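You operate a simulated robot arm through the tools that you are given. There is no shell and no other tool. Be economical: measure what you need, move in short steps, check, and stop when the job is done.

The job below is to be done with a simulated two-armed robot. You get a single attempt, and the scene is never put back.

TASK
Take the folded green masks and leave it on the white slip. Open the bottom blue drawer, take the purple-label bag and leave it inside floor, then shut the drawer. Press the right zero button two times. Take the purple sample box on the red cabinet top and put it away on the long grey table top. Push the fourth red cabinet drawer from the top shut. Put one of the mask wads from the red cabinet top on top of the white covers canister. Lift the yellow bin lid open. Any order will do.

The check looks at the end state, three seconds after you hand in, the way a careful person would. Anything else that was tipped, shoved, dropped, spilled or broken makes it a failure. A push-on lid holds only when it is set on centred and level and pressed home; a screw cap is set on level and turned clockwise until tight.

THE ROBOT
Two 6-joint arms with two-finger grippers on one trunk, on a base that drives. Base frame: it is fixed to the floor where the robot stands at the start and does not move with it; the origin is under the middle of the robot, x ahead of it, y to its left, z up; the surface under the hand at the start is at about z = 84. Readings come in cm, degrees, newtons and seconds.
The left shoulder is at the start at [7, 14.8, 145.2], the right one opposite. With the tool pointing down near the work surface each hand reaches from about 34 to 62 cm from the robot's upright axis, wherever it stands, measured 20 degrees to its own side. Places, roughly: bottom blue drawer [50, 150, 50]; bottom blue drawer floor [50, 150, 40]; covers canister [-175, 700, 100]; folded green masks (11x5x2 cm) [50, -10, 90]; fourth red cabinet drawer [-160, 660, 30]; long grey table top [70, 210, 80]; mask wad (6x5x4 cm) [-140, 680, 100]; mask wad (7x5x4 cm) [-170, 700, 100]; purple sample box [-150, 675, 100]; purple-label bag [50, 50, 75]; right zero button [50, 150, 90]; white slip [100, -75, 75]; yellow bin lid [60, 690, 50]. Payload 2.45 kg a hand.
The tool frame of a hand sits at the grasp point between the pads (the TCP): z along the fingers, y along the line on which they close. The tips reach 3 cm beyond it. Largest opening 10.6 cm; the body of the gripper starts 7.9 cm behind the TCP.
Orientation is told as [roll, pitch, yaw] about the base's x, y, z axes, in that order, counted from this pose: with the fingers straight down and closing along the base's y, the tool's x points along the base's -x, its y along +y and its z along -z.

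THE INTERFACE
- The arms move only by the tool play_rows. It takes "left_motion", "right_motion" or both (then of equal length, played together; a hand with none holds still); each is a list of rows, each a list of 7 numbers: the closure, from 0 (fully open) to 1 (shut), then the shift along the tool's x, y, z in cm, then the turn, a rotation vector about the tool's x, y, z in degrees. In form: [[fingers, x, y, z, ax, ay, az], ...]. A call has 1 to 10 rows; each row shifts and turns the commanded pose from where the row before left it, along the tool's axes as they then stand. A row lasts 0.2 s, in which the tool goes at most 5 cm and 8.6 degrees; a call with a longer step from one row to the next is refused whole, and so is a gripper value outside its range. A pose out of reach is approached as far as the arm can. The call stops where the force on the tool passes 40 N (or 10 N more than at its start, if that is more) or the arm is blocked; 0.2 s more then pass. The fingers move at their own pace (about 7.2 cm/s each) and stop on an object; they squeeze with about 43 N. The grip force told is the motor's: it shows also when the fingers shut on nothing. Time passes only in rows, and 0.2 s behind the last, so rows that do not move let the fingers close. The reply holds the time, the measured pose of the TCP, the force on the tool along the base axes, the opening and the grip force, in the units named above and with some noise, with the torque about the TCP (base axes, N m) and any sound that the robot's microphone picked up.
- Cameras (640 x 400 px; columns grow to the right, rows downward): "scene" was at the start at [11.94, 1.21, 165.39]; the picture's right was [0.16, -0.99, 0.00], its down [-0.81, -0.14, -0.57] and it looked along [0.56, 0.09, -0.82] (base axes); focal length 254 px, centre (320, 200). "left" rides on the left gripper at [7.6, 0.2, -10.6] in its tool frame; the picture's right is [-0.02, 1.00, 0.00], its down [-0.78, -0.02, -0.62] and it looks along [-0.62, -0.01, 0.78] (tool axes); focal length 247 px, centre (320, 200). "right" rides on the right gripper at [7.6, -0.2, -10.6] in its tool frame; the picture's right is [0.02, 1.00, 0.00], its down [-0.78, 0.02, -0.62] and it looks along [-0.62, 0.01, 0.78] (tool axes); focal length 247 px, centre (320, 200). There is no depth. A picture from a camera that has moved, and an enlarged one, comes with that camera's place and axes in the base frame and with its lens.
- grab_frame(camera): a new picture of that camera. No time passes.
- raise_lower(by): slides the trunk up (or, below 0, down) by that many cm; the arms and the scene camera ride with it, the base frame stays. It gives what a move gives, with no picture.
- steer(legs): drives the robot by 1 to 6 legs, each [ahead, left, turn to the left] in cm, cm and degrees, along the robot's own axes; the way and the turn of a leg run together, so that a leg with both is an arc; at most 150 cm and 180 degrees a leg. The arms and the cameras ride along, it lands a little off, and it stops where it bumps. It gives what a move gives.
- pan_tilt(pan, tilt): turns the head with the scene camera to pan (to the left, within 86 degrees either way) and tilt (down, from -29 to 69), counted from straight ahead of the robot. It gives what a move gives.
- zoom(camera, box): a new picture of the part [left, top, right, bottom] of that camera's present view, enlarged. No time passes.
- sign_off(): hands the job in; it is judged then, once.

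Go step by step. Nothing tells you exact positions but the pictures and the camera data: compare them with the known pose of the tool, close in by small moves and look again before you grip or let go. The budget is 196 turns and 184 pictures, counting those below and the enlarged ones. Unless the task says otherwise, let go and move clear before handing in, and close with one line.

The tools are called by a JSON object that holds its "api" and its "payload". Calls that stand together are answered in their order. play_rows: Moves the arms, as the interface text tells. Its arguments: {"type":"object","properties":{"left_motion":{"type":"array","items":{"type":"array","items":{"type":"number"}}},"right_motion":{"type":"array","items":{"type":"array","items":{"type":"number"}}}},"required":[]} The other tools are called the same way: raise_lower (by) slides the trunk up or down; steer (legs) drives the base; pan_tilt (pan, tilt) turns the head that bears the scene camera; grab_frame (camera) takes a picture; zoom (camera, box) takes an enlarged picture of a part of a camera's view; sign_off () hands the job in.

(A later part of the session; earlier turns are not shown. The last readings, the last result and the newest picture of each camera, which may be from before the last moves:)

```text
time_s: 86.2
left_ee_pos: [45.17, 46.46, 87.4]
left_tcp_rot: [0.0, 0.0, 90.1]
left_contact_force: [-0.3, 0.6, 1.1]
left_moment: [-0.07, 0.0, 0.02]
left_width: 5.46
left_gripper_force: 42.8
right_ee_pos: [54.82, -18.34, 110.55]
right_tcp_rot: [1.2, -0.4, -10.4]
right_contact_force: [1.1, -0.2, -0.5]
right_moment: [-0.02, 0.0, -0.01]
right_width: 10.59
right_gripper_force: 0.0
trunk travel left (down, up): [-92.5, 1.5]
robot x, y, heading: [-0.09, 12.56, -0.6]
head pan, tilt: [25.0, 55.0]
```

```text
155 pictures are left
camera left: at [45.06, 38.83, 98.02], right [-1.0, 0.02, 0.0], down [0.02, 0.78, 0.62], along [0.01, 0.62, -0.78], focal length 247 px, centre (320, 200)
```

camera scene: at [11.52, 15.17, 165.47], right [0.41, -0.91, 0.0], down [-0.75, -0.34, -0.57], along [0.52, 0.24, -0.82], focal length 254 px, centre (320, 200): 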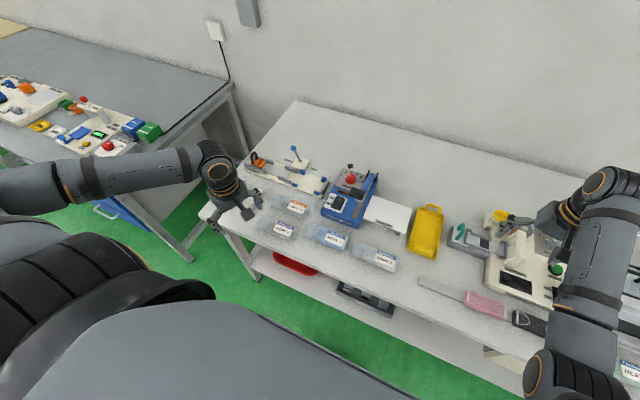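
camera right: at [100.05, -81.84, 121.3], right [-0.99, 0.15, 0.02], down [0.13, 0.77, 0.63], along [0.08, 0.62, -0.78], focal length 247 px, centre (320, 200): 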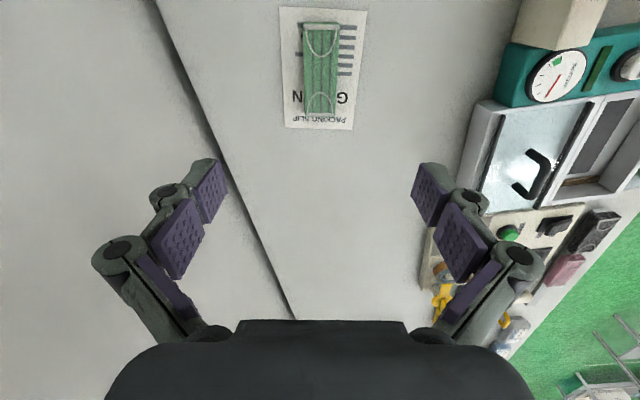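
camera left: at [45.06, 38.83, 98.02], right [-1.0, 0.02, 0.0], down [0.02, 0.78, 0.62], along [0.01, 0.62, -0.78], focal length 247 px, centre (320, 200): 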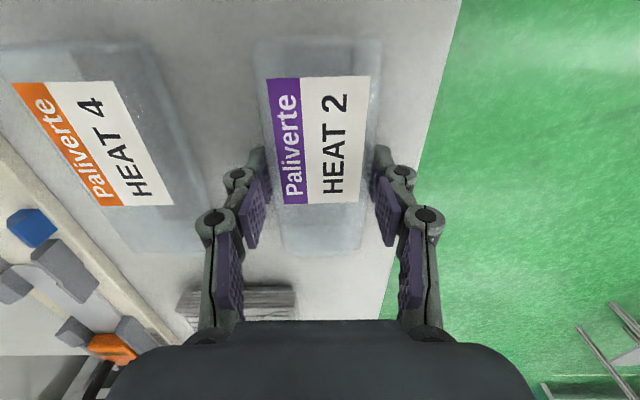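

Bag gripped (5.5 cm). I'll lift, back off and drive to the blue drawers.

{"api": "play_rows", "payload": {"left_motion": [[1, 0, 0, -4, 0, 0, 0], [1, 0, 0, -5, 0, 0, 0], [1, 0, 0, -5, 0, 0, 0], [1, 0, 0, -5, 0, 0, 0]]}}

{"api": "steer", "payload": {"legs": [[-45, 0, 0.5], [0, 138, 0]]}}

{"api": "pan_tilt", "payload": {"pan": 0, "tilt": 45}}

{"api": "grab_frame", "payload": {"camera": "scene"}}

```text
time_s: 87.2
left_ee_pos: [45.0, 46.51, 106.66]
left_tcp_rot: [0.0, 0.0, 90.2]
left_contact_force: [-0.1, 0.9, -0.3]
left_moment: [0.0, 0.02, -0.01]
left_width: 5.45
left_gripper_force: 42.8
right_ee_pos: [54.69, -18.25, 110.53]
right_tcp_rot: [1.1, -0.3, -10.4]
right_contact_force: [-0.3, 0.7, -0.2]
right_moment: [-0.01, 0.04, 0.01]
right_width: 10.61
right_gripper_force: 0.2
trunk travel left (down, up): [-92.5, 1.5]
robot x, y, heading: [-0.19, 12.5, -0.8]
head pan, tilt: [25.0, 55.0]
```

```text
time_s: 96.5
left_ee_pos: [-0.86, 186.18, 106.55]
left_tcp_rot: [0.2, 0.0, 90.7]
left_contact_force: [0.0, -0.3, -0.5]
left_moment: [-0.03, -0.01, 0.04]
left_width: 5.44
left_gripper_force: 42.7
right_ee_pos: [9.49, 121.56, 110.4]
right_tcp_rot: [1.2, -0.3, -10.0]
right_contact_force: [0.5, 0.0, 0.0]
right_moment: [-0.01, 0.0, 0.0]
right_width: 10.59
right_gripper_force: 0.0
trunk travel left (down, up): [-92.5, 1.5]
robot x, y, heading: [-45.74, 151.96, -0.3]
head pan, tilt: [25.0, 55.0]
```

```text
time_s: 97.4
left_ee_pos: [-0.88, 186.3, 106.57]
left_tcp_rot: [0.1, 0.1, 90.7]
left_contact_force: [-0.3, -0.1, 0.0]
left_moment: [0.01, 0.01, -0.01]
left_width: 5.45
left_gripper_force: 43.4
right_ee_pos: [9.44, 121.55, 110.51]
right_tcp_rot: [1.2, -0.3, -10.0]
right_contact_force: [0.2, -0.4, -0.9]
right_moment: [-0.04, 0.05, 0.01]
right_width: 10.61
right_gripper_force: 0.1
trunk travel left (down, up): [-92.5, 1.5]
robot x, y, heading: [-45.57, 151.81, -0.1]
head pan, tilt: [0.0, 45.0]
```

```text
154 pictures are left
camera scene: at [-32.59, 151.67, 166.81], right [0.0, -1.0, 0.0], down [-0.71, 0.0, -0.71], along [0.71, 0.0, -0.71], focal length 254 px, centre (320, 200)
```

scene: 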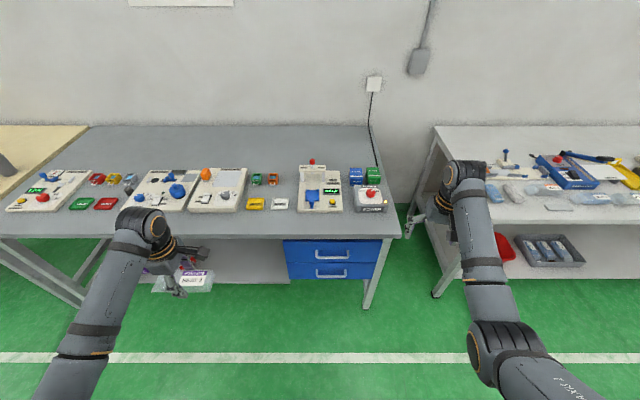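

{"api": "zoom", "payload": {"camera": "scene", "box": [240, 150, 440, 300]}}

```text
2.67 times, centred on (340, 225) of scene
camera zoom: at [-32.59, 151.67, 166.81], right [0.0, -1.0, 0.0], down [-0.71, 0.0, -0.71], along [0.71, 0.0, -0.71], focal length 679 px, centre (267, 133)
```

zoom: 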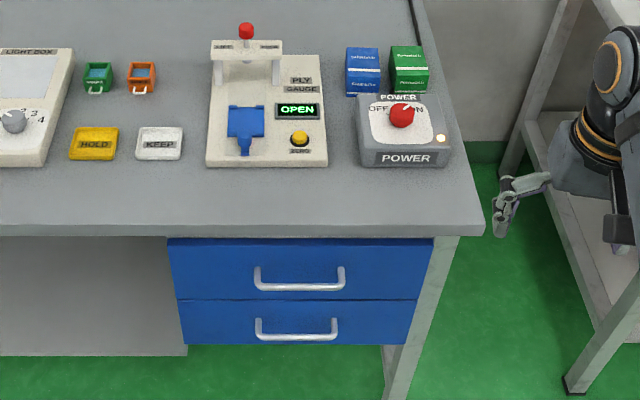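

I see two blue drawers with bar handles; bottom handle near [30,146,49]. I'll lower the trunk here, then turn the right hand to point forward with fingers closing vertically.

{"api": "raise_lower", "payload": {"by": -38}}

{"api": "play_rows", "payload": {"right_motion": [[0, 3, 0, 0, 0, -8.5, 0], [0, 0, 0, 0, 0, -8.5, 0], [0, 0, 0, 0, 0, -8.5, 0], [0, 0, 0, 0, 0, -8.5, 0], [0, 0, 0, 0, 0, -8.5, 0], [0, 0, 0, 0, 0, -8.5, 0], [0, 0, 0, 0, 0, -8.5, 0], [0, 0, 0, 0, 0, -8.5, 0], [0, 0, 0, 0, 0, -8.5, 0], [0, 0, 0, 0, 0, -8.5, 0]]}}

{"api": "grab_frame", "payload": {"camera": "scene"}}

```text
time_s: 101.1
left_ee_pos: [-0.85, 186.12, 68.5]
left_tcp_rot: [0.2, 0.1, 90.7]
left_contact_force: [0.6, 0.2, -0.7]
left_moment: [0.0, -0.01, 0.0]
left_width: 5.46
left_gripper_force: 43.1
right_ee_pos: [9.57, 121.68, 72.52]
right_tcp_rot: [1.3, -0.3, -9.9]
right_contact_force: [0.3, -0.1, 0.6]
right_moment: [-0.02, 0.0, 0.01]
right_width: 10.61
right_gripper_force: 0.0
trunk travel left (down, up): [-54.5, 39.5]
robot x, y, heading: [-45.74, 151.96, 0.1]
head pan, tilt: [0.0, 45.0]
```

```text
time_s: 103.3
left_ee_pos: [-0.85, 186.19, 68.52]
left_tcp_rot: [0.1, 0.1, 90.7]
left_contact_force: [0.0, 0.0, -0.4]
left_moment: [0.02, 0.0, 0.02]
left_width: 5.47
left_gripper_force: 43.5
right_ee_pos: [6.42, 122.14, 72.4]
right_tcp_rot: [14.9, -85.1, -24.6]
right_contact_force: [0.0, 0.7, 0.3]
right_moment: [-0.02, -0.03, -0.06]
right_width: 10.58
right_gripper_force: 0.0
trunk travel left (down, up): [-54.5, 39.5]
robot x, y, heading: [-45.65, 151.4, -0.1]
head pan, tilt: [0.0, 45.0]
```

```text
152 pictures are left
camera scene: at [-32.58, 151.64, 128.81], right [0.0, -1.0, 0.0], down [-0.71, 0.0, -0.71], along [0.71, 0.0, -0.71], focal length 254 px, centre (320, 200)
```

scene: 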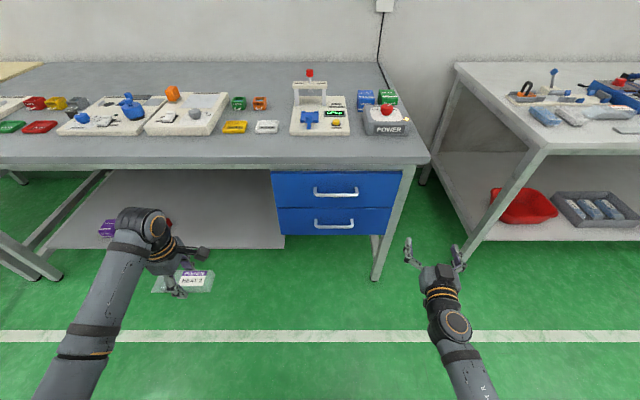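

{"api": "play_rows", "payload": {"right_motion": [[0, 0, 0, 0, -5, 0, 0], [0, 0, 0, 0, -5, 0, 0], [0, 0, 0, 0, 0, 0, 8.5], [0, 0, 0, 0, 0, 0, 8.5], [0, 0, 0, 0, 0, 0, 8.5], [0, 0, 0, 0, 0, 0, 8.5], [0, 0, 0, 0, 0, 0, 8.5], [0, 0, 0, 0, 0, 0, 8.5], [0, 0, 0, 0, 0, 0, 8.5], [0, 0, 0, 0, 0, 0, 8.5]]}}

{"api": "grab_frame", "payload": {"camera": "right"}}

```text
time_s: 105.5
left_ee_pos: [-0.82, 186.17, 68.62]
left_tcp_rot: [0.1, -0.1, 90.6]
left_contact_force: [0.5, -0.2, -0.3]
left_moment: [-0.02, 0.03, 0.0]
left_width: 5.43
left_gripper_force: 42.3
right_ee_pos: [6.54, 122.09, 72.55]
right_tcp_rot: [85.1, -19.8, -88.1]
right_contact_force: [0.6, -0.5, 0.8]
right_moment: [-0.01, -0.03, 0.02]
right_width: 10.6
right_gripper_force: 0.0
trunk travel left (down, up): [-54.5, 39.5]
robot x, y, heading: [-45.82, 151.66, 0.1]
head pan, tilt: [0.0, 45.0]
```

```text
151 pictures are left
camera right: at [-4.34, 129.3, 70.8], right [0.07, 0.36, 0.93], down [-0.59, -0.73, 0.33], along [0.8, -0.58, 0.16], focal length 247 px, centre (320, 200)
```

right: 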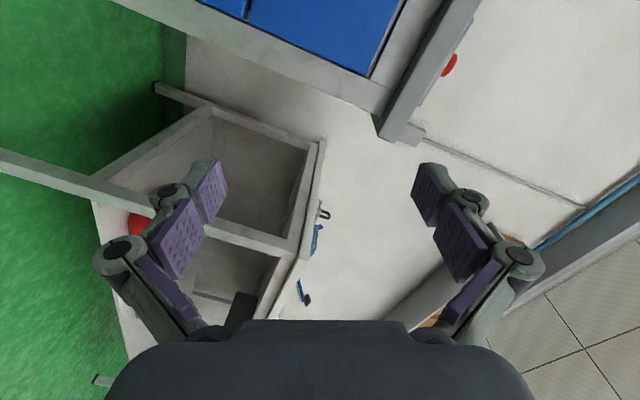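

{"api": "play_rows", "payload": {"right_motion": [[0, 0, 0, 0, 0, 0, 7.2], [0, 0, 0, 0, 0, 0, 7.2], [0, 0, 0, 0, 0, 0, 7.2], [0, 0, 0, 0, -4.6, 0, 0]]}}

{"api": "grab_frame", "payload": {"camera": "right"}}

```text
time_s: 106.5
left_ee_pos: [-0.79, 186.14, 68.53]
left_tcp_rot: [0.0, 0.1, 90.7]
left_contact_force: [0.9, -0.1, 0.5]
left_moment: [-0.01, 0.0, 0.01]
left_width: 5.47
left_gripper_force: 42.8
right_ee_pos: [8.5, 124.45, 76.08]
right_tcp_rot: [89.2, 1.5, -90.0]
right_contact_force: [-0.4, -0.8, 0.5]
right_moment: [0.02, 0.02, 0.01]
right_width: 10.58
right_gripper_force: 0.0
right hand out of reach, approached as far as the arm can: row 2, 3, 4
trunk travel left (down, up): [-54.5, 39.5]
robot x, y, heading: [-45.65, 151.38, -0.3]
head pan, tilt: [0.0, 45.0]
```

```text
150 pictures are left
camera right: at [-2.21, 132.1, 76.33], right [0.01, -0.01, 1.0], down [-0.62, -0.78, 0.01], along [0.78, -0.62, -0.01], focal length 247 px, centre (320, 200)
```

right: 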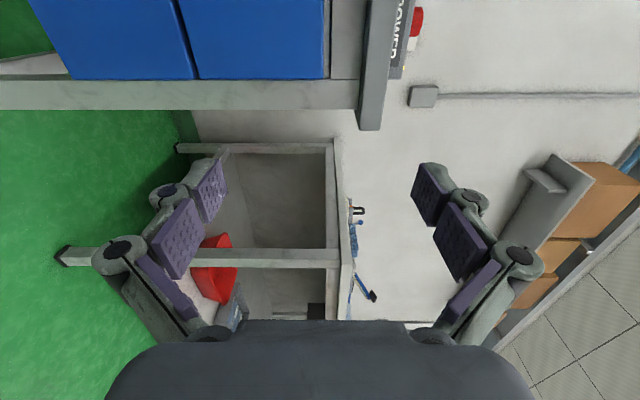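

Right hand now points forward with vertical closing. Keeping that arm pose, I'll position by trunk and base: lower and strafe so the hand faces the bottom handle; left hand is raised and pulled back with the bag.

{"api": "play_rows", "payload": {"left_motion": [[1, 0, 3, -4, 0, 0, 0], [1, 0, 3, -4, 0, 0, 0], [1, 0, 2, -4, 0, 0, 0], [1, 0, 0, -4, 0, 0, 0], [1, 0, 0, -4, 0, 0, 0]]}}

{"api": "raise_lower", "payload": {"by": -21}}

{"api": "steer", "payload": {"legs": [[0, 21.5, 0.2]]}}

{"api": "grab_frame", "payload": {"camera": "right"}}

{"api": "grab_frame", "payload": {"camera": "scene"}}

```text
time_s: 107.7
left_ee_pos: [-8.67, 185.48, 88.51]
left_tcp_rot: [0.1, 0.1, 90.7]
left_contact_force: [0.4, -0.8, -0.1]
left_moment: [0.01, -0.02, -0.01]
left_width: 5.43
left_gripper_force: 43.0
left hand out of reach, approached as far as the arm can: row 3
right_ee_pos: [8.27, 124.34, 76.0]
right_tcp_rot: [89.2, 1.5, -90.0]
right_contact_force: [-0.2, 0.3, 0.8]
right_moment: [0.02, -0.04, 0.03]
right_width: 10.61
right_gripper_force: 0.1
trunk travel left (down, up): [-54.5, 39.5]
robot x, y, heading: [-45.49, 151.59, -0.1]
head pan, tilt: [0.0, 45.0]
```

```text
time_s: 109.9
left_ee_pos: [-8.63, 185.48, 67.45]
left_tcp_rot: [0.0, -0.1, 90.7]
left_contact_force: [-0.8, 0.1, 0.9]
left_moment: [-0.04, -0.03, 0.0]
left_width: 5.45
left_gripper_force: 43.0
right_ee_pos: [8.41, 124.33, 54.94]
right_tcp_rot: [89.2, 1.5, -90.0]
right_contact_force: [-0.6, 0.1, -0.1]
right_moment: [-0.02, 0.02, -0.02]
right_width: 10.62
right_gripper_force: 0.1
trunk travel left (down, up): [-33.5, 60.5]
robot x, y, heading: [-45.5, 151.75, 0.1]
head pan, tilt: [0.0, 45.0]
```

```text
time_s: 111.6
left_ee_pos: [-8.67, 207.07, 67.35]
left_tcp_rot: [0.1, 0.1, 90.9]
left_contact_force: [-0.1, 0.0, -0.2]
left_moment: [-0.05, -0.03, -0.06]
left_width: 5.42
left_gripper_force: 42.8
right_ee_pos: [8.46, 146.05, 54.94]
right_tcp_rot: [89.2, 1.5, -89.8]
right_contact_force: [0.1, 0.3, -0.2]
right_moment: [0.0, -0.01, -0.03]
right_width: 10.6
right_gripper_force: 0.1
trunk travel left (down, up): [-33.5, 60.5]
robot x, y, heading: [-45.73, 173.2, 0.0]
head pan, tilt: [0.0, 45.0]
```

```text
149 pictures are left
camera right: at [-2.2, 153.67, 55.32], right [0.01, 0.0, 1.0], down [-0.62, -0.79, 0.01], along [0.79, -0.62, -0.01], focal length 247 px, centre (320, 200)
```

right: 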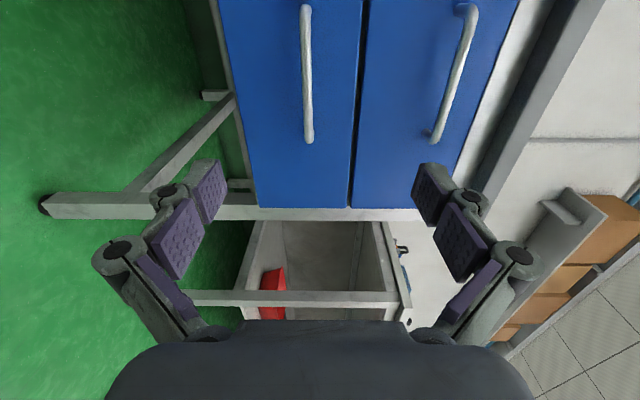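

```text
148 pictures are left
camera scene: at [-32.62, 173.22, 107.81], right [0.0, -1.0, 0.0], down [-0.71, 0.0, -0.71], along [0.71, 0.0, -0.71], focal length 254 px, centre (320, 200)
```

scene: 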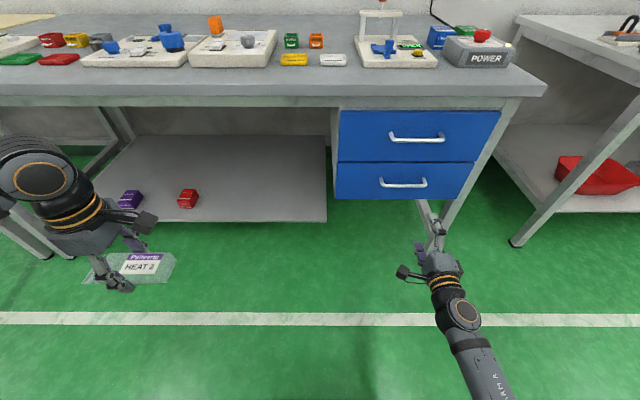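

{"api": "raise_lower", "payload": {"by": -1.5}}

{"api": "steer", "payload": {"legs": [[16, 0.3, 0]]}}

{"api": "grab_frame", "payload": {"camera": "right"}}

{"api": "grab_frame", "payload": {"camera": "scene"}}

```text
time_s: 112.2
left_ee_pos: [-8.64, 207.08, 65.86]
left_tcp_rot: [0.1, 0.0, 90.9]
left_contact_force: [-0.7, 0.1, 0.4]
left_moment: [0.03, 0.01, -0.01]
left_width: 5.47
left_gripper_force: 43.1
right_ee_pos: [8.53, 145.97, 53.53]
right_tcp_rot: [89.2, 1.5, -89.8]
right_contact_force: [0.0, -0.2, 0.1]
right_moment: [0.0, 0.03, 0.0]
right_width: 10.58
right_gripper_force: 0.0
trunk travel left (down, up): [-32.0, 62.0]
robot x, y, heading: [-45.62, 173.13, -0.1]
head pan, tilt: [0.0, 45.0]
```

```text
time_s: 113.6
left_ee_pos: [7.34, 207.32, 66.0]
left_tcp_rot: [0.1, 0.0, 90.8]
left_contact_force: [-0.5, 0.0, -0.1]
left_moment: [-0.03, 0.03, 0.02]
left_width: 5.43
left_gripper_force: 42.7
right_ee_pos: [24.37, 146.15, 53.45]
right_tcp_rot: [89.1, 1.5, -89.9]
right_contact_force: [0.4, -0.7, -0.4]
right_moment: [0.0, 0.0, 0.02]
right_width: 10.6
right_gripper_force: 0.1
trunk travel left (down, up): [-32.0, 62.0]
robot x, y, heading: [-29.33, 173.7, -0.2]
head pan, tilt: [0.0, 45.0]
```

```text
147 pictures are left
camera right: at [13.71, 153.85, 53.77], right [0.02, 0.0, 1.0], down [-0.62, -0.78, 0.01], along [0.78, -0.62, -0.02], focal length 247 px, centre (320, 200)
```

right: 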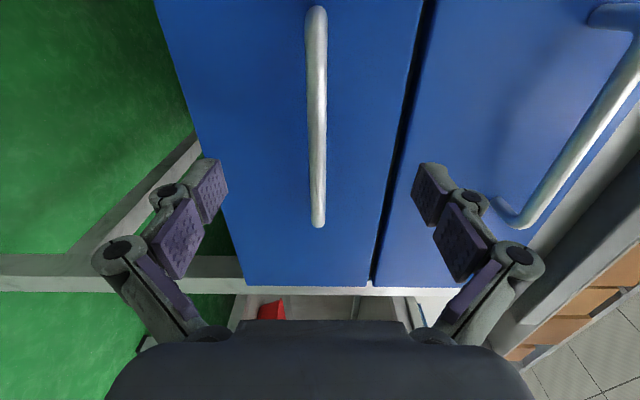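

```text
146 pictures are left
camera scene: at [-16.62, 173.44, 106.3], right [0.0, -1.0, 0.0], down [-0.71, 0.0, -0.71], along [0.71, 0.0, -0.71], focal length 254 px, centre (320, 200)
```

scene: 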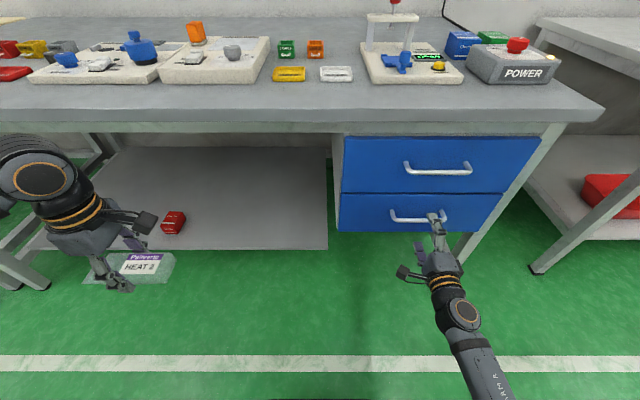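

{"api": "steer", "payload": {"legs": [[4.2, 0, 0.2]]}}

{"api": "play_rows", "payload": {"right_motion": [[1, 0, 0, 0, 0, 0, 0], [1, 0, 0, 0, 0, 0, 0], [1, 0, 0, 0, 0, 0, 0], [1, 0, 0, 0, 0, 0, 0], [1, 0, 0, 0, 0, 0, 0]]}}

{"api": "grab_frame", "payload": {"camera": "right"}}

```text
time_s: 114.5
left_ee_pos: [11.44, 207.37, 65.89]
left_tcp_rot: [0.1, 0.0, 90.9]
left_contact_force: [0.3, 0.4, -0.2]
left_moment: [0.0, 0.03, 0.0]
left_width: 5.41
left_gripper_force: 42.6
right_ee_pos: [28.71, 146.26, 53.42]
right_tcp_rot: [89.1, 1.5, -89.9]
right_contact_force: [-0.3, 0.2, 0.2]
right_moment: [-0.01, 0.02, 0.04]
right_width: 10.58
right_gripper_force: 0.0
trunk travel left (down, up): [-32.0, 62.0]
robot x, y, heading: [-25.7, 173.42, 0.5]
head pan, tilt: [0.0, 45.0]
```

```text
time_s: 115.7
left_ee_pos: [11.58, 207.48, 65.9]
left_tcp_rot: [0.1, 0.0, 90.9]
left_contact_force: [-0.6, 0.3, 0.0]
left_moment: [-0.02, -0.01, 0.02]
left_width: 5.45
left_gripper_force: 42.9
right_ee_pos: [28.65, 146.36, 53.2]
right_tcp_rot: [89.0, 1.4, -89.9]
right_contact_force: [2.8, 4.3, -13.8]
right_moment: [-0.96, -0.04, 0.24]
right_width: 1.12
right_gripper_force: 37.2
trunk travel left (down, up): [-32.0, 62.0]
robot x, y, heading: [-25.3, 173.74, 0.1]
head pan, tilt: [0.0, 45.0]
```

```text
145 pictures are left
camera right: at [17.96, 153.96, 53.57], right [0.02, 0.0, 1.0], down [-0.62, -0.79, 0.01], along [0.79, -0.62, -0.02], focal length 247 px, centre (320, 200)
```

right: 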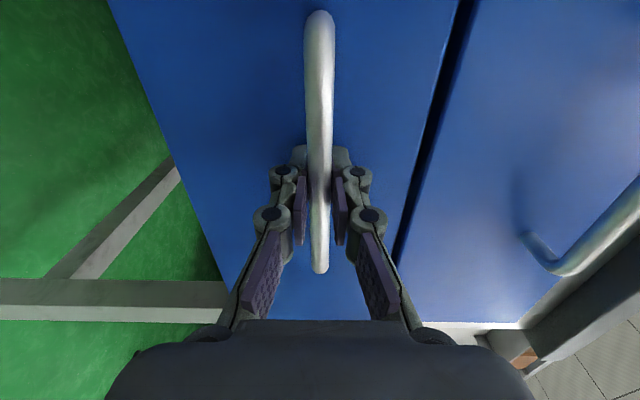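

Handle is gripped. I'll pull by backing the base.

{"api": "steer", "payload": {"legs": [[-12, 0, 0], [-12, 0, 0]]}}

{"api": "grab_frame", "payload": {"camera": "scene"}}

```text
time_s: 117.8
left_ee_pos: [-12.23, 207.31, 65.91]
left_tcp_rot: [0.1, -0.1, 90.9]
left_contact_force: [0.6, -0.8, -0.3]
left_moment: [-0.02, -0.02, 0.0]
left_width: 5.44
left_gripper_force: 42.8
right_ee_pos: [4.86, 146.26, 53.06]
right_tcp_rot: [88.8, 1.4, -89.9]
right_contact_force: [-0.7, 16.2, -26.0]
right_moment: [-0.59, -0.06, -0.09]
right_width: 1.14
right_gripper_force: 35.6
trunk travel left (down, up): [-32.0, 62.0]
robot x, y, heading: [-49.42, 173.29, 0.3]
head pan, tilt: [0.0, 45.0]
```

```text
144 pictures are left
camera scene: at [-36.12, 173.41, 106.27], right [0.0, -1.0, 0.0], down [-0.71, 0.0, -0.71], along [0.71, 0.0, -0.71], focal length 254 px, centre (320, 200)
```

scene: 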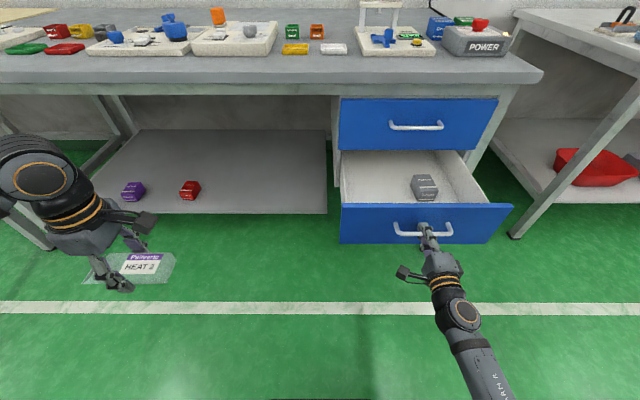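

Drawer is open 24 cm with a grey box in its right side. I'll release, back away, and reposition so the left hand brings the bag over the drawer's left part.

{"api": "play_rows", "payload": {"left_motion": [[1, 0, 0, -4, 0, 0, 0], [1, 0, 0, -4, 0, 0, 0], [1, 0, 0, -3, 0, 0, 0], [1, 0, 0, 0, 0, 0, 0]], "right_motion": [[0.4, 0, 0, 0, 0, 0, 0], [0, 0, 0, 0, 0, 0, 0], [0, 0, 0, 0, 0, 0, 0], [0, 0, 0, 0, 0, 0, 0]]}}

{"api": "steer", "payload": {"legs": [[-10, 0, 0], [0, -50, 0], [30, 0, 0]]}}

{"api": "pan_tilt", "payload": {"pan": 25, "tilt": 50}}

{"api": "grab_frame", "payload": {"camera": "scene"}}

{"api": "grab_frame", "payload": {"camera": "left"}}

```text
time_s: 118.8
left_ee_pos: [-14.29, 208.66, 76.12]
left_tcp_rot: [-0.1, 0.1, 90.9]
left_contact_force: [0.1, 0.1, -0.5]
left_moment: [0.02, 0.01, 0.0]
left_width: 5.43
left_gripper_force: 43.1
left hand out of reach, approached as far as the arm can: row 2, 3
right_ee_pos: [4.75, 146.22, 53.3]
right_tcp_rot: [89.1, 1.5, -89.7]
right_contact_force: [-0.6, 0.4, 0.5]
right_moment: [0.01, 0.01, 0.02]
right_width: 10.57
right_gripper_force: 0.2
trunk travel left (down, up): [-32.0, 62.0]
robot x, y, heading: [-49.41, 173.38, 0.2]
head pan, tilt: [0.0, 45.0]
```

```text
time_s: 124.1
left_ee_pos: [5.89, 158.85, 76.04]
left_tcp_rot: [0.0, 0.1, 90.9]
left_contact_force: [0.0, 0.6, -0.1]
left_moment: [-0.01, -0.05, 0.01]
left_width: 5.48
left_gripper_force: 43.0
right_ee_pos: [24.76, 96.44, 53.27]
right_tcp_rot: [89.0, 1.6, -89.9]
right_contact_force: [-0.9, 0.0, -0.5]
right_moment: [0.01, 0.02, 0.02]
right_width: 10.58
right_gripper_force: 0.0
trunk travel left (down, up): [-32.0, 62.0]
robot x, y, heading: [-29.17, 123.75, 0.2]
head pan, tilt: [0.0, 45.0]
```

```text
time_s: 125.0
left_ee_pos: [5.75, 158.89, 75.99]
left_tcp_rot: [0.0, 0.1, 90.9]
left_contact_force: [0.0, 0.1, -1.1]
left_moment: [0.02, -0.03, 0.0]
left_width: 5.42
left_gripper_force: 43.1
right_ee_pos: [24.83, 96.41, 53.39]
right_tcp_rot: [89.0, 1.5, -89.9]
right_contact_force: [0.4, 0.4, -0.6]
right_moment: [-0.01, 0.02, 0.0]
right_width: 10.63
right_gripper_force: 0.0
trunk travel left (down, up): [-32.0, 62.0]
robot x, y, heading: [-29.38, 123.77, 0.2]
head pan, tilt: [25.0, 50.0]
```

```text
143 pictures are left
camera scene: at [-17.47, 126.92, 105.62], right [0.42, -0.91, 0.0], down [-0.69, -0.33, -0.64], along [0.58, 0.27, -0.77], focal length 254 px, centre (320, 200)
```

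scene: 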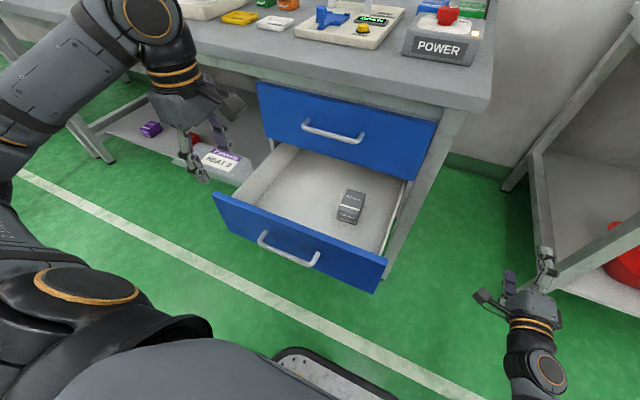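

```text
142 pictures are left
camera left: at [5.88, 151.28, 86.59], right [-1.0, 0.01, 0.0], down [0.0, 0.78, 0.62], along [0.0, 0.62, -0.78], focal length 247 px, centre (320, 200)
```

left: 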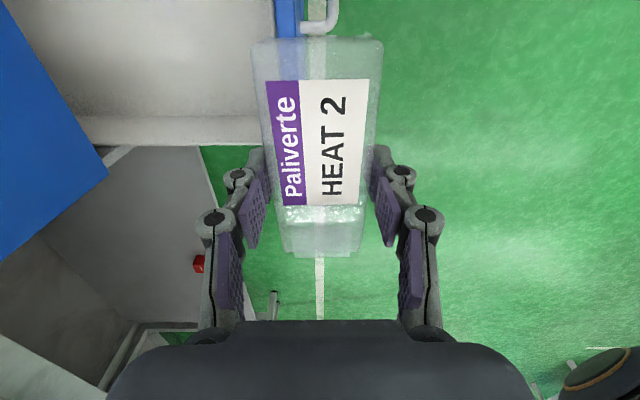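

{"api": "play_rows", "payload": {"left_motion": [[1, 2.6, -3, 0, 0, 0, 0], [1, 2.6, -3, 0, 0, 0, 0], [1, 2.6, -3, 0, 0, 0, 0], [1, 2.6, -3.2, 0, 0, 0, 0], [1, 0, 0, 4, 0, 0, 0], [1, 0, 0, 4, 0, 0, 0]]}}

{"api": "grab_frame", "payload": {"camera": "scene"}}

{"api": "grab_frame", "payload": {"camera": "left"}}

```text
time_s: 126.4
left_ee_pos: [6.87, 156.18, 64.29]
left_tcp_rot: [0.0, 0.0, 90.9]
left_contact_force: [1.0, 0.5, -0.9]
left_moment: [0.03, -0.02, 0.01]
left_width: 5.47
left_gripper_force: 43.4
left hand out of reach, approached as far as the arm can: row 1, 2, 3, 4, 5
right_ee_pos: [24.71, 96.39, 53.36]
right_tcp_rot: [89.0, 1.6, -89.8]
right_contact_force: [-0.4, -0.8, 0.3]
right_moment: [0.01, 0.02, 0.07]
right_width: 10.6
right_gripper_force: 0.0
trunk travel left (down, up): [-32.0, 62.0]
robot x, y, heading: [-29.21, 123.52, 0.1]
head pan, tilt: [25.0, 50.0]
```

```text
141 pictures are left
camera scene: at [-17.51, 126.85, 105.63], right [0.42, -0.91, 0.0], down [-0.69, -0.33, -0.64], along [0.58, 0.27, -0.77], focal length 254 px, centre (320, 200)
```

scene: 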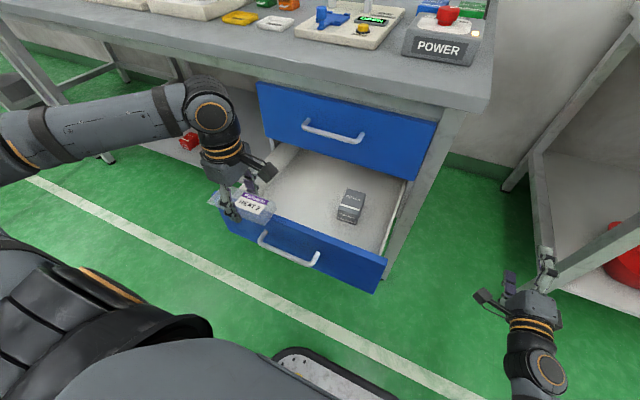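

```text
140 pictures are left
camera left: at [6.91, 148.63, 74.95], right [-1.0, 0.01, 0.0], down [0.01, 0.78, 0.62], along [0.0, 0.62, -0.78], focal length 247 px, centre (320, 200)
```

left: 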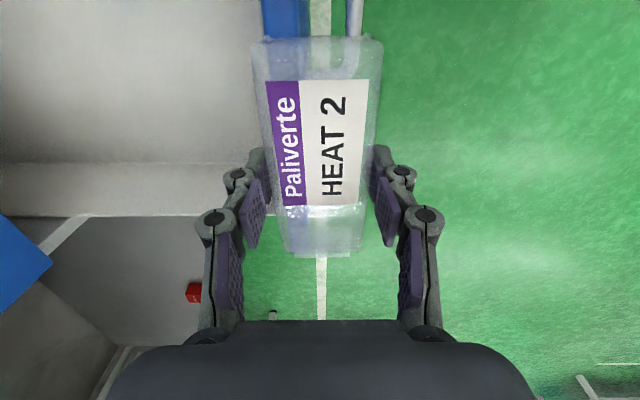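

Too cramped with the shoulder this low; I'll raise the trunk so the left arm can work downward.

{"api": "raise_lower", "payload": {"by": 34}}

{"api": "play_rows", "payload": {"left_motion": [[1, 0, 0, 0, 0, 0, 0]]}}

```text
time_s: 129.8
left_ee_pos: [6.81, 156.24, 98.29]
left_tcp_rot: [0.0, 0.1, 90.9]
left_contact_force: [-0.8, -0.6, -0.4]
left_moment: [-0.03, -0.01, 0.0]
left_width: 5.43
left_gripper_force: 43.5
right_ee_pos: [24.83, 96.52, 87.38]
right_tcp_rot: [88.9, 1.6, -89.8]
right_contact_force: [-1.0, 0.3, -0.1]
right_moment: [0.0, -0.01, -0.04]
right_width: 10.59
right_gripper_force: 0.1
trunk travel left (down, up): [-66.0, 28.0]
robot x, y, heading: [-29.15, 123.57, 0.3]
head pan, tilt: [25.0, 50.0]
```

```text
time_s: 130.2
left_ee_pos: [6.89, 156.32, 98.41]
left_tcp_rot: [0.0, 0.1, 90.8]
left_contact_force: [0.9, 0.3, 0.3]
left_moment: [0.02, -0.01, 0.01]
left_width: 5.47
left_gripper_force: 42.9
right_ee_pos: [24.78, 96.42, 87.38]
right_tcp_rot: [89.0, 1.6, -89.8]
right_contact_force: [0.6, 0.3, 0.2]
right_moment: [0.03, -0.01, 0.0]
right_width: 10.61
right_gripper_force: 0.1
trunk travel left (down, up): [-66.0, 28.0]
robot x, y, heading: [-29.28, 123.56, 0.2]
head pan, tilt: [25.0, 50.0]
```

{"api": "play_rows", "payload": {"left_motion": [[1, 0, 0, 4, 0, 0, 0], [1, 0, 0, 4, 0, 0, 0], [1, 0, 0, 4, 0, 0, 0], [1, 0, 0, 4, 0, 0, 0], [1, 1.9, -2.8, 2, 0, 0, 0], [1, 1.9, -2.8, 2, 0, 0, 0], [1, 1.9, -2.8, 0, 0, 0, 0], [1, 1.9, -2.8, 0, 0, 0, 0]]}}

{"api": "grab_frame", "payload": {"camera": "scene"}}

{"api": "grab_frame", "payload": {"camera": "left"}}

```text
time_s: 131.9
left_ee_pos: [12.16, 156.44, 81.43]
left_tcp_rot: [-0.1, 0.1, 90.9]
left_contact_force: [0.0, -0.2, 0.4]
left_moment: [0.03, 0.01, -0.04]
left_width: 5.43
left_gripper_force: 43.0
left hand out of reach, approached as far as the arm can: row 5, 6, 7, 8
right_ee_pos: [24.82, 96.41, 87.34]
right_tcp_rot: [89.0, 1.4, -89.9]
right_contact_force: [-0.3, 0.5, 0.5]
right_moment: [0.01, 0.01, 0.03]
right_width: 10.61
right_gripper_force: 0.0
trunk travel left (down, up): [-66.0, 28.0]
robot x, y, heading: [-29.46, 123.9, 0.1]
head pan, tilt: [25.0, 50.0]
```

```text
139 pictures are left
camera scene: at [-17.45, 126.91, 139.61], right [0.42, -0.91, 0.0], down [-0.69, -0.33, -0.64], along [0.58, 0.27, -0.77], focal length 254 px, centre (320, 200)
```

scene: 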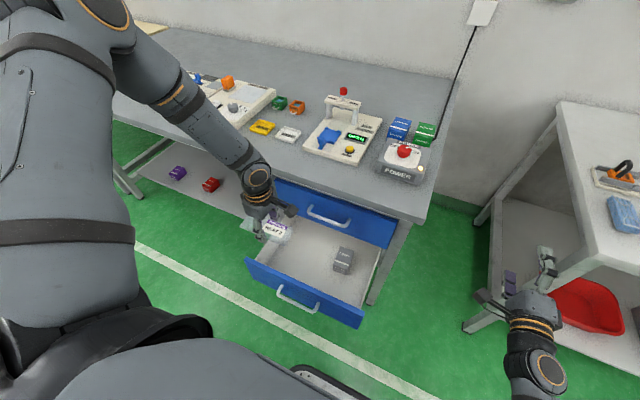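

```text
138 pictures are left
camera left: at [12.28, 148.92, 91.99], right [-1.0, 0.01, 0.0], down [0.0, 0.78, 0.62], along [0.0, 0.62, -0.78], focal length 247 px, centre (320, 200)
```

left: 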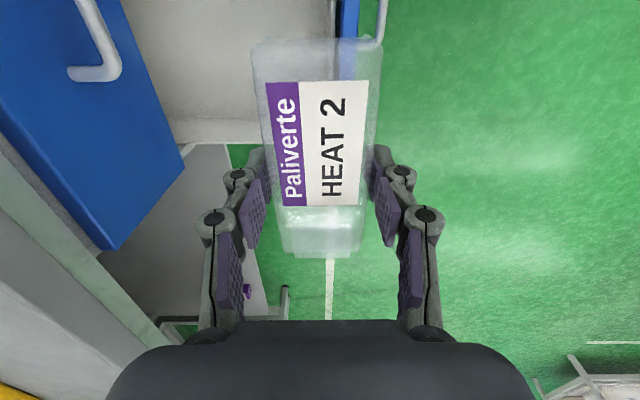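

Arm pose is near its limit; I'll use the base and trunk to do the placing instead.

{"api": "steer", "payload": {"legs": [[6, -8, 0]]}}

{"api": "raise_lower", "payload": {"by": -20}}

{"api": "grab_frame", "payload": {"camera": "scene"}}

{"api": "grab_frame", "payload": {"camera": "left"}}

```text
time_s: 133.1
left_ee_pos: [18.26, 148.83, 81.43]
left_tcp_rot: [0.1, 0.1, 91.1]
left_contact_force: [-0.2, -0.4, -0.2]
left_moment: [0.02, 0.0, -0.05]
left_width: 5.44
left_gripper_force: 42.9
right_ee_pos: [30.92, 88.69, 87.38]
right_tcp_rot: [88.9, 1.4, -89.7]
right_contact_force: [0.6, -0.1, -0.2]
right_moment: [0.01, -0.03, 0.02]
right_width: 10.59
right_gripper_force: 0.0
trunk travel left (down, up): [-66.0, 28.0]
robot x, y, heading: [-23.23, 115.85, 0.3]
head pan, tilt: [25.0, 50.0]
```

```text
time_s: 135.3
left_ee_pos: [18.19, 148.74, 61.41]
left_tcp_rot: [0.0, 0.0, 91.1]
left_contact_force: [0.7, 0.0, -0.8]
left_moment: [0.03, 0.01, 0.0]
left_width: 5.44
left_gripper_force: 42.8
right_ee_pos: [30.82, 88.78, 67.37]
right_tcp_rot: [89.0, 1.4, -89.7]
right_contact_force: [-0.4, 0.0, 0.2]
right_moment: [-0.04, -0.01, 0.04]
right_width: 10.61
right_gripper_force: 0.0
trunk travel left (down, up): [-46.0, 48.0]
robot x, y, heading: [-23.34, 115.9, 0.1]
head pan, tilt: [25.0, 50.0]
```

```text
137 pictures are left
camera scene: at [-11.45, 119.12, 119.62], right [0.43, -0.9, 0.0], down [-0.69, -0.33, -0.64], along [0.58, 0.27, -0.77], focal length 254 px, centre (320, 200)
```

scene: 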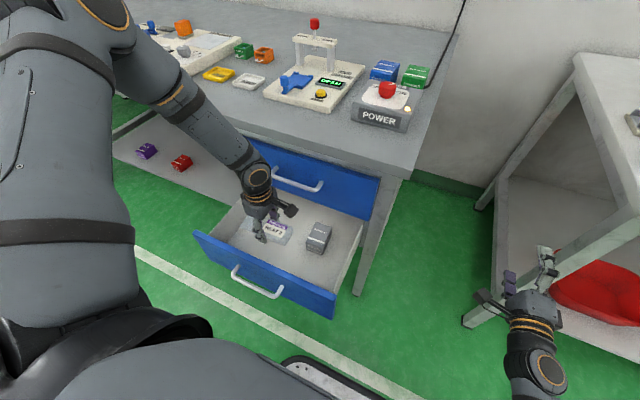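

```text
136 pictures are left
camera left: at [18.24, 141.19, 72.02], right [-1.0, 0.0, 0.0], down [0.0, 0.78, 0.62], along [0.0, 0.62, -0.78], focal length 247 px, centre (320, 200)
```

left: 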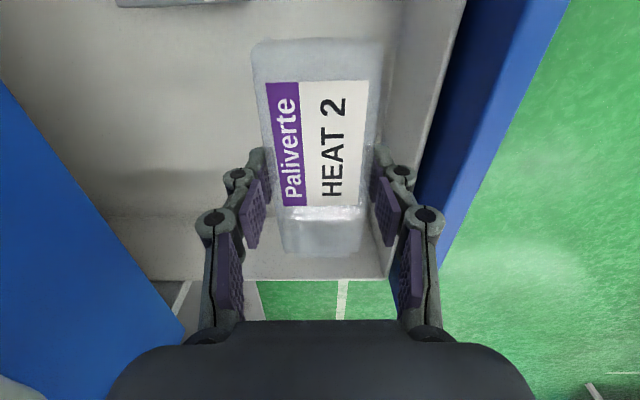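

{"api": "play_rows", "payload": {"left_motion": [[1, 0, 0, 3, 0, 0, 0], [1, 0, 0, 3, 0, 0, 0], [1, 0, 0, 2, 0, 0, 0], [1, 0, 0, 1, 0, 0, 0], [1, 0, 0, 1, 0, 0, 0]]}}

{"api": "grab_frame", "payload": {"camera": "left"}}

{"api": "zoom", "payload": {"camera": "scene", "box": [180, 160, 380, 330]}}

```text
time_s: 136.5
left_ee_pos: [16.27, 150.98, 53.14]
left_tcp_rot: [0.0, 0.2, 91.0]
left_contact_force: [0.0, -0.3, -0.2]
left_moment: [-0.01, 0.03, 0.0]
left_width: 5.47
left_gripper_force: 43.6
left hand out of reach, approached as far as the arm can: row 1, 2, 3, 4, 5
right_ee_pos: [31.01, 88.77, 67.34]
right_tcp_rot: [89.0, 1.5, -89.7]
right_contact_force: [1.0, -0.8, -1.2]
right_moment: [0.01, -0.01, 0.0]
right_width: 10.6
right_gripper_force: 0.1
trunk travel left (down, up): [-46.0, 48.0]
robot x, y, heading: [-22.86, 115.9, 0.3]
head pan, tilt: [25.0, 50.0]
```

```text
135 pictures are left
camera left: at [16.33, 143.45, 63.79], right [-1.0, 0.0, 0.0], down [0.0, 0.79, 0.62], along [0.0, 0.62, -0.79], focal length 247 px, centre (320, 200)
```

left: 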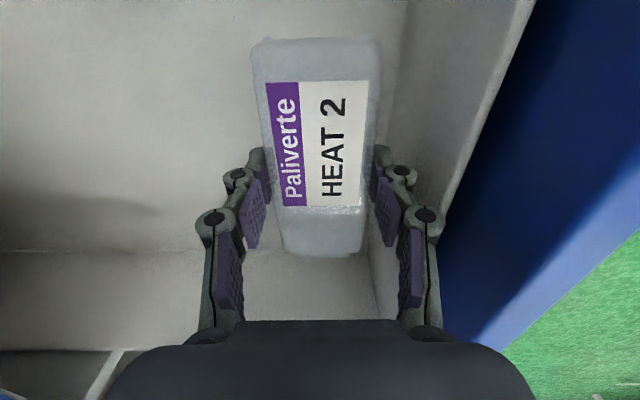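

```text
2.35 times, centred on (280, 245) of scene
camera zoom: at [-11.44, 119.12, 119.62], right [0.43, -0.9, 0.0], down [-0.69, -0.33, -0.64], along [0.58, 0.27, -0.77], focal length 599 px, centre (414, 94)
```

zoom: 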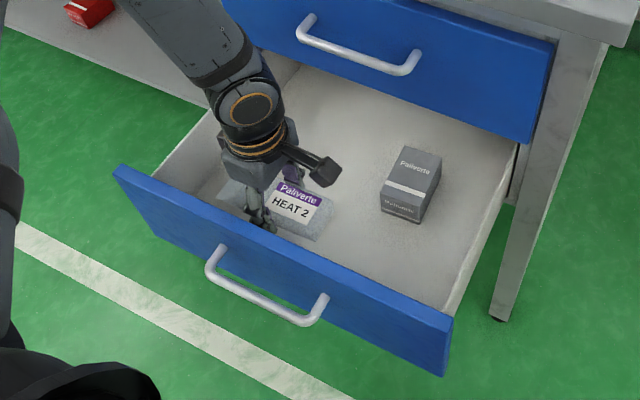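

{"api": "steer", "payload": {"legs": [[2, -1, 0]]}}

{"api": "raise_lower", "payload": {"by": -3}}

{"api": "raise_lower", "payload": {"by": -1}}

{"api": "grab_frame", "payload": {"camera": "left"}}

```text
time_s: 137.3
left_ee_pos: [18.46, 149.95, 53.18]
left_tcp_rot: [0.0, 0.2, 91.2]
left_contact_force: [0.1, -0.2, -0.4]
left_moment: [0.02, -0.01, -0.01]
left_width: 5.46
left_gripper_force: 42.3
right_ee_pos: [32.95, 87.81, 67.18]
right_tcp_rot: [88.9, 1.6, -89.7]
right_contact_force: [0.0, 0.1, 0.2]
right_moment: [-0.02, -0.04, 0.01]
right_width: 10.6
right_gripper_force: 0.0
trunk travel left (down, up): [-46.0, 48.0]
robot x, y, heading: [-21.14, 114.48, 0.3]
head pan, tilt: [25.0, 50.0]
```

```text
time_s: 138.0
left_ee_pos: [18.18, 150.0, 50.19]
left_tcp_rot: [-0.1, 0.3, 91.1]
left_contact_force: [-0.3, -0.4, -1.3]
left_moment: [-0.02, -0.01, 0.01]
left_width: 5.44
left_gripper_force: 43.1
right_ee_pos: [32.74, 87.7, 64.33]
right_tcp_rot: [88.9, 1.5, -89.7]
right_contact_force: [1.1, 0.1, 0.6]
right_moment: [0.04, -0.01, -0.01]
right_width: 10.57
right_gripper_force: 0.1
trunk travel left (down, up): [-43.0, 51.0]
robot x, y, heading: [-21.19, 114.71, 0.4]
head pan, tilt: [25.0, 50.0]
```

```text
time_s: 138.6
left_ee_pos: [18.2, 150.04, 49.12]
left_tcp_rot: [0.0, 0.2, 91.1]
left_contact_force: [0.1, 1.0, -0.4]
left_moment: [0.01, 0.03, -0.01]
left_width: 5.42
left_gripper_force: 43.4
right_ee_pos: [32.89, 87.78, 63.35]
right_tcp_rot: [89.1, 1.5, -89.7]
right_contact_force: [0.5, 0.7, 0.7]
right_moment: [0.0, -0.03, 0.02]
right_width: 10.6
right_gripper_force: 0.1
trunk travel left (down, up): [-42.0, 52.0]
robot x, y, heading: [-21.37, 114.72, 0.4]
head pan, tilt: [25.0, 50.0]
```

```text
133 pictures are left
camera left: at [18.31, 142.47, 59.8], right [-1.0, 0.0, 0.0], down [0.0, 0.79, 0.62], along [0.0, 0.62, -0.79], focal length 247 px, centre (320, 200)
```

left: 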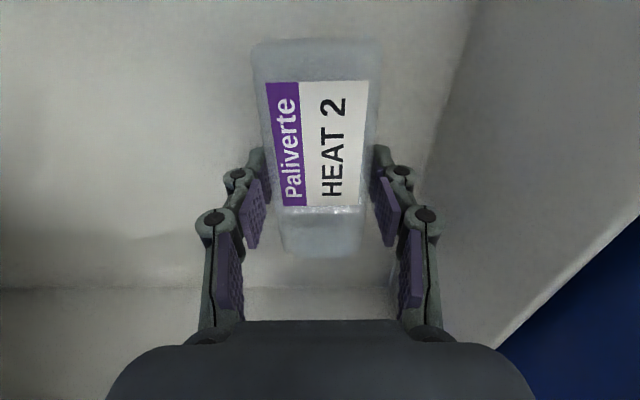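

{"api": "raise_lower", "payload": {"by": -0.6}}

{"api": "play_rows", "payload": {"left_motion": [[0.35, 0, 0, 0, 0, 0, 0], [0.3, 0, 0, 0, 0, 0, 0], [0.3, 0, 0, 0, 0, 0, 0]]}}

{"api": "grab_frame", "payload": {"camera": "left"}}

```text
time_s: 139.1
left_ee_pos: [18.06, 149.9, 48.69]
left_tcp_rot: [0.0, 0.2, 91.0]
left_contact_force: [-0.3, -0.2, 0.1]
left_moment: [-0.03, 0.02, -0.01]
left_width: 5.43
left_gripper_force: 42.8
right_ee_pos: [32.87, 87.83, 62.78]
right_tcp_rot: [89.0, 1.5, -89.7]
right_contact_force: [0.4, -0.8, -0.8]
right_moment: [0.02, -0.01, 0.03]
right_width: 10.59
right_gripper_force: 0.1
trunk travel left (down, up): [-41.4, 52.6]
robot x, y, heading: [-21.15, 115.13, 0.2]
head pan, tilt: [25.0, 50.0]
```

```text
time_s: 139.9
left_ee_pos: [18.3, 150.17, 48.55]
left_tcp_rot: [0.0, 0.3, 91.0]
left_contact_force: [-0.4, -0.3, 0.8]
left_moment: [-0.02, 0.01, -0.01]
left_width: 7.4
left_gripper_force: 0.0
right_ee_pos: [32.84, 87.75, 62.76]
right_tcp_rot: [88.9, 1.5, -89.8]
right_contact_force: [-0.7, -0.5, 0.3]
right_moment: [-0.03, 0.04, 0.01]
right_width: 10.61
right_gripper_force: 0.1
trunk travel left (down, up): [-41.4, 52.6]
robot x, y, heading: [-20.98, 114.93, 0.2]
head pan, tilt: [25.0, 50.0]
```

```text
132 pictures are left
camera left: at [18.31, 142.47, 59.2], right [-1.0, 0.0, 0.0], down [0.0, 0.79, 0.62], along [0.0, 0.62, -0.79], focal length 247 px, centre (320, 200)
```

left: 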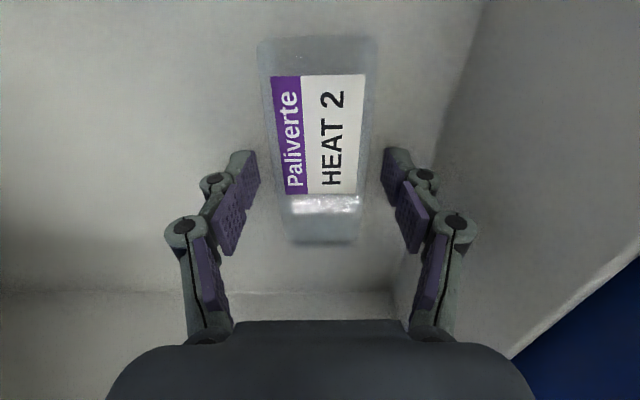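

Bag rests in the drawer. I'll lift the left hand out via the trunk and back away.

{"api": "raise_lower", "payload": {"by": 26}}

{"api": "steer", "payload": {"legs": [[-32, 0, 0]]}}

{"api": "play_rows", "payload": {"left_motion": [[0.3, 0, 3, -4, 0, 0, 0], [0.3, 0, 0, -4, 0, 0, 0], [0.3, 0, 0, -4, 0, 0, 0], [0.3, 0, 0, -4, 0, 0, 0]], "right_motion": [[1, 0, 0, 0, 0, 0, 0], [1, 0, 0, 0, 0, 0, 0], [1, 0, 0, 0, 0, 0, 0], [1, 0, 0, 0, 0, 0, 0]]}}

{"api": "steer", "payload": {"legs": [[0, 69, 0]]}}

{"api": "raise_lower", "payload": {"by": -36}}

{"api": "pan_tilt", "payload": {"pan": -20, "tilt": 45}}

{"api": "grab_frame", "payload": {"camera": "scene"}}

{"api": "grab_frame", "payload": {"camera": "right"}}

```text
time_s: 142.6
left_ee_pos: [18.25, 150.02, 74.6]
left_tcp_rot: [0.0, 0.2, 91.0]
left_contact_force: [-0.2, -0.3, 0.0]
left_moment: [-0.03, 0.01, 0.01]
left_width: 7.41
left_gripper_force: 0.0
right_ee_pos: [32.82, 87.7, 88.69]
right_tcp_rot: [89.0, 1.5, -89.7]
right_contact_force: [0.4, -0.6, -0.7]
right_moment: [0.03, 0.0, 0.04]
right_width: 10.6
right_gripper_force: 0.1
trunk travel left (down, up): [-67.4, 26.6]
robot x, y, heading: [-21.31, 114.55, 0.2]
head pan, tilt: [25.0, 50.0]
```

```text
time_s: 144.8
left_ee_pos: [-14.43, 149.73, 74.62]
left_tcp_rot: [0.0, 0.1, 90.9]
left_contact_force: [-0.1, 0.3, 0.2]
left_moment: [0.0, -0.01, 0.04]
left_width: 7.42
left_gripper_force: 0.0
right_ee_pos: [-0.04, 87.5, 88.71]
right_tcp_rot: [88.9, 1.5, -89.9]
right_contact_force: [0.4, -0.4, 0.1]
right_moment: [-0.02, 0.01, -0.01]
right_width: 10.61
right_gripper_force: 0.0
trunk travel left (down, up): [-67.4, 26.6]
robot x, y, heading: [-53.92, 114.86, 0.1]
head pan, tilt: [25.0, 50.0]
```

```text
time_s: 145.8
left_ee_pos: [-17.43, 149.67, 90.5]
left_tcp_rot: [-0.2, 0.2, 90.6]
left_contact_force: [0.5, 0.2, -0.3]
left_moment: [-0.03, 0.0, -0.03]
left_width: 7.39
left_gripper_force: 0.0
right_ee_pos: [-0.18, 87.62, 88.88]
right_tcp_rot: [89.1, 1.4, -90.0]
right_contact_force: [0.4, 0.7, 0.4]
right_moment: [0.01, 0.02, -0.04]
right_width: 0.0
right_gripper_force: 27.1
trunk travel left (down, up): [-67.4, 26.6]
robot x, y, heading: [-54.21, 114.39, 0.1]
head pan, tilt: [25.0, 50.0]
```

```text
time_s: 149.6
left_ee_pos: [-16.43, 218.97, 90.46]
left_tcp_rot: [0.0, 0.3, 90.1]
left_contact_force: [0.0, 0.0, -0.4]
left_moment: [0.0, 0.01, 0.01]
left_width: 7.42
left_gripper_force: 0.0
right_ee_pos: [-0.03, 156.54, 88.75]
right_tcp_rot: [89.0, 1.5, -90.8]
right_contact_force: [-0.4, 0.9, -0.1]
right_moment: [0.0, 0.03, 0.03]
right_width: 0.0
right_gripper_force: 28.7
trunk travel left (down, up): [-67.4, 26.6]
robot x, y, heading: [-53.95, 184.35, -0.5]
head pan, tilt: [25.0, 50.0]
```

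```text
time_s: 153.1
left_ee_pos: [-16.37, 219.06, 54.45]
left_tcp_rot: [-0.1, 0.2, 90.1]
left_contact_force: [-0.9, -0.6, 0.2]
left_moment: [0.02, -0.02, 0.03]
left_width: 7.41
left_gripper_force: 0.0
right_ee_pos: [0.05, 156.6, 52.83]
right_tcp_rot: [89.0, 1.5, -90.6]
right_contact_force: [0.0, 0.1, 0.9]
right_moment: [-0.02, -0.01, 0.0]
right_width: 0.01
right_gripper_force: 27.7
trunk travel left (down, up): [-31.4, 62.6]
robot x, y, heading: [-53.3, 184.68, -0.9]
head pan, tilt: [25.0, 50.0]
```

```text
time_s: 154.2
left_ee_pos: [-16.36, 218.82, 54.38]
left_tcp_rot: [0.0, 0.2, 90.1]
left_contact_force: [0.3, -0.7, 0.8]
left_moment: [0.04, 0.02, 0.0]
left_width: 7.42
left_gripper_force: 0.0
right_ee_pos: [-0.12, 156.51, 52.74]
right_tcp_rot: [89.0, 1.5, -90.6]
right_contact_force: [-0.2, -0.1, 0.5]
right_moment: [-0.01, -0.02, 0.01]
right_width: 0.01
right_gripper_force: 28.7
trunk travel left (down, up): [-31.4, 62.6]
robot x, y, heading: [-53.58, 184.42, -0.8]
head pan, tilt: [-20.0, 45.0]
```

```text
131 pictures are left
camera scene: at [-41.21, 181.6, 105.71], right [-0.35, -0.94, 0.0], down [-0.66, 0.25, -0.71], along [0.66, -0.25, -0.71], focal length 254 px, centre (320, 200)
```

scene: 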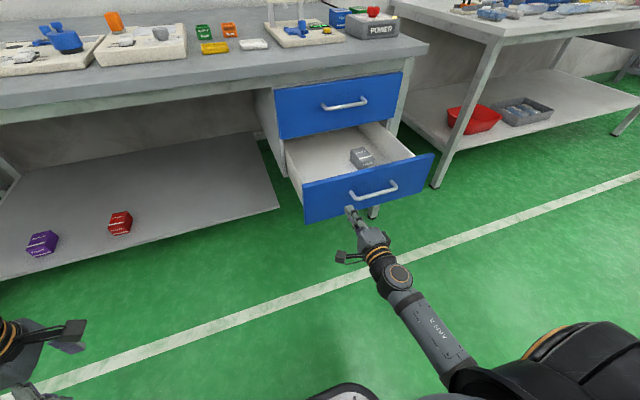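

```text
130 pictures are left
camera right: at [-10.58, 164.39, 53.1], right [0.02, 0.0, 1.0], down [-0.63, -0.78, 0.01], along [0.78, -0.63, -0.02], focal length 247 px, centre (320, 200)
```

right: 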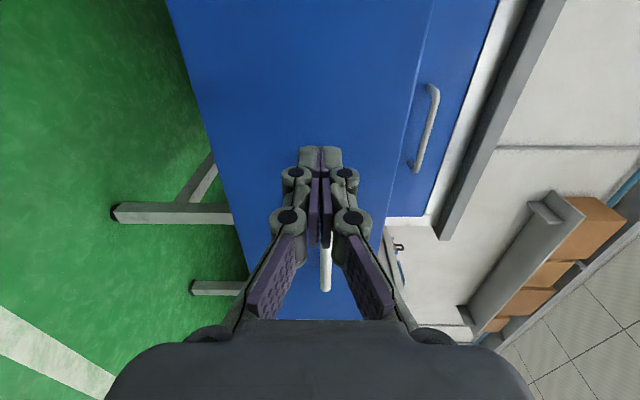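

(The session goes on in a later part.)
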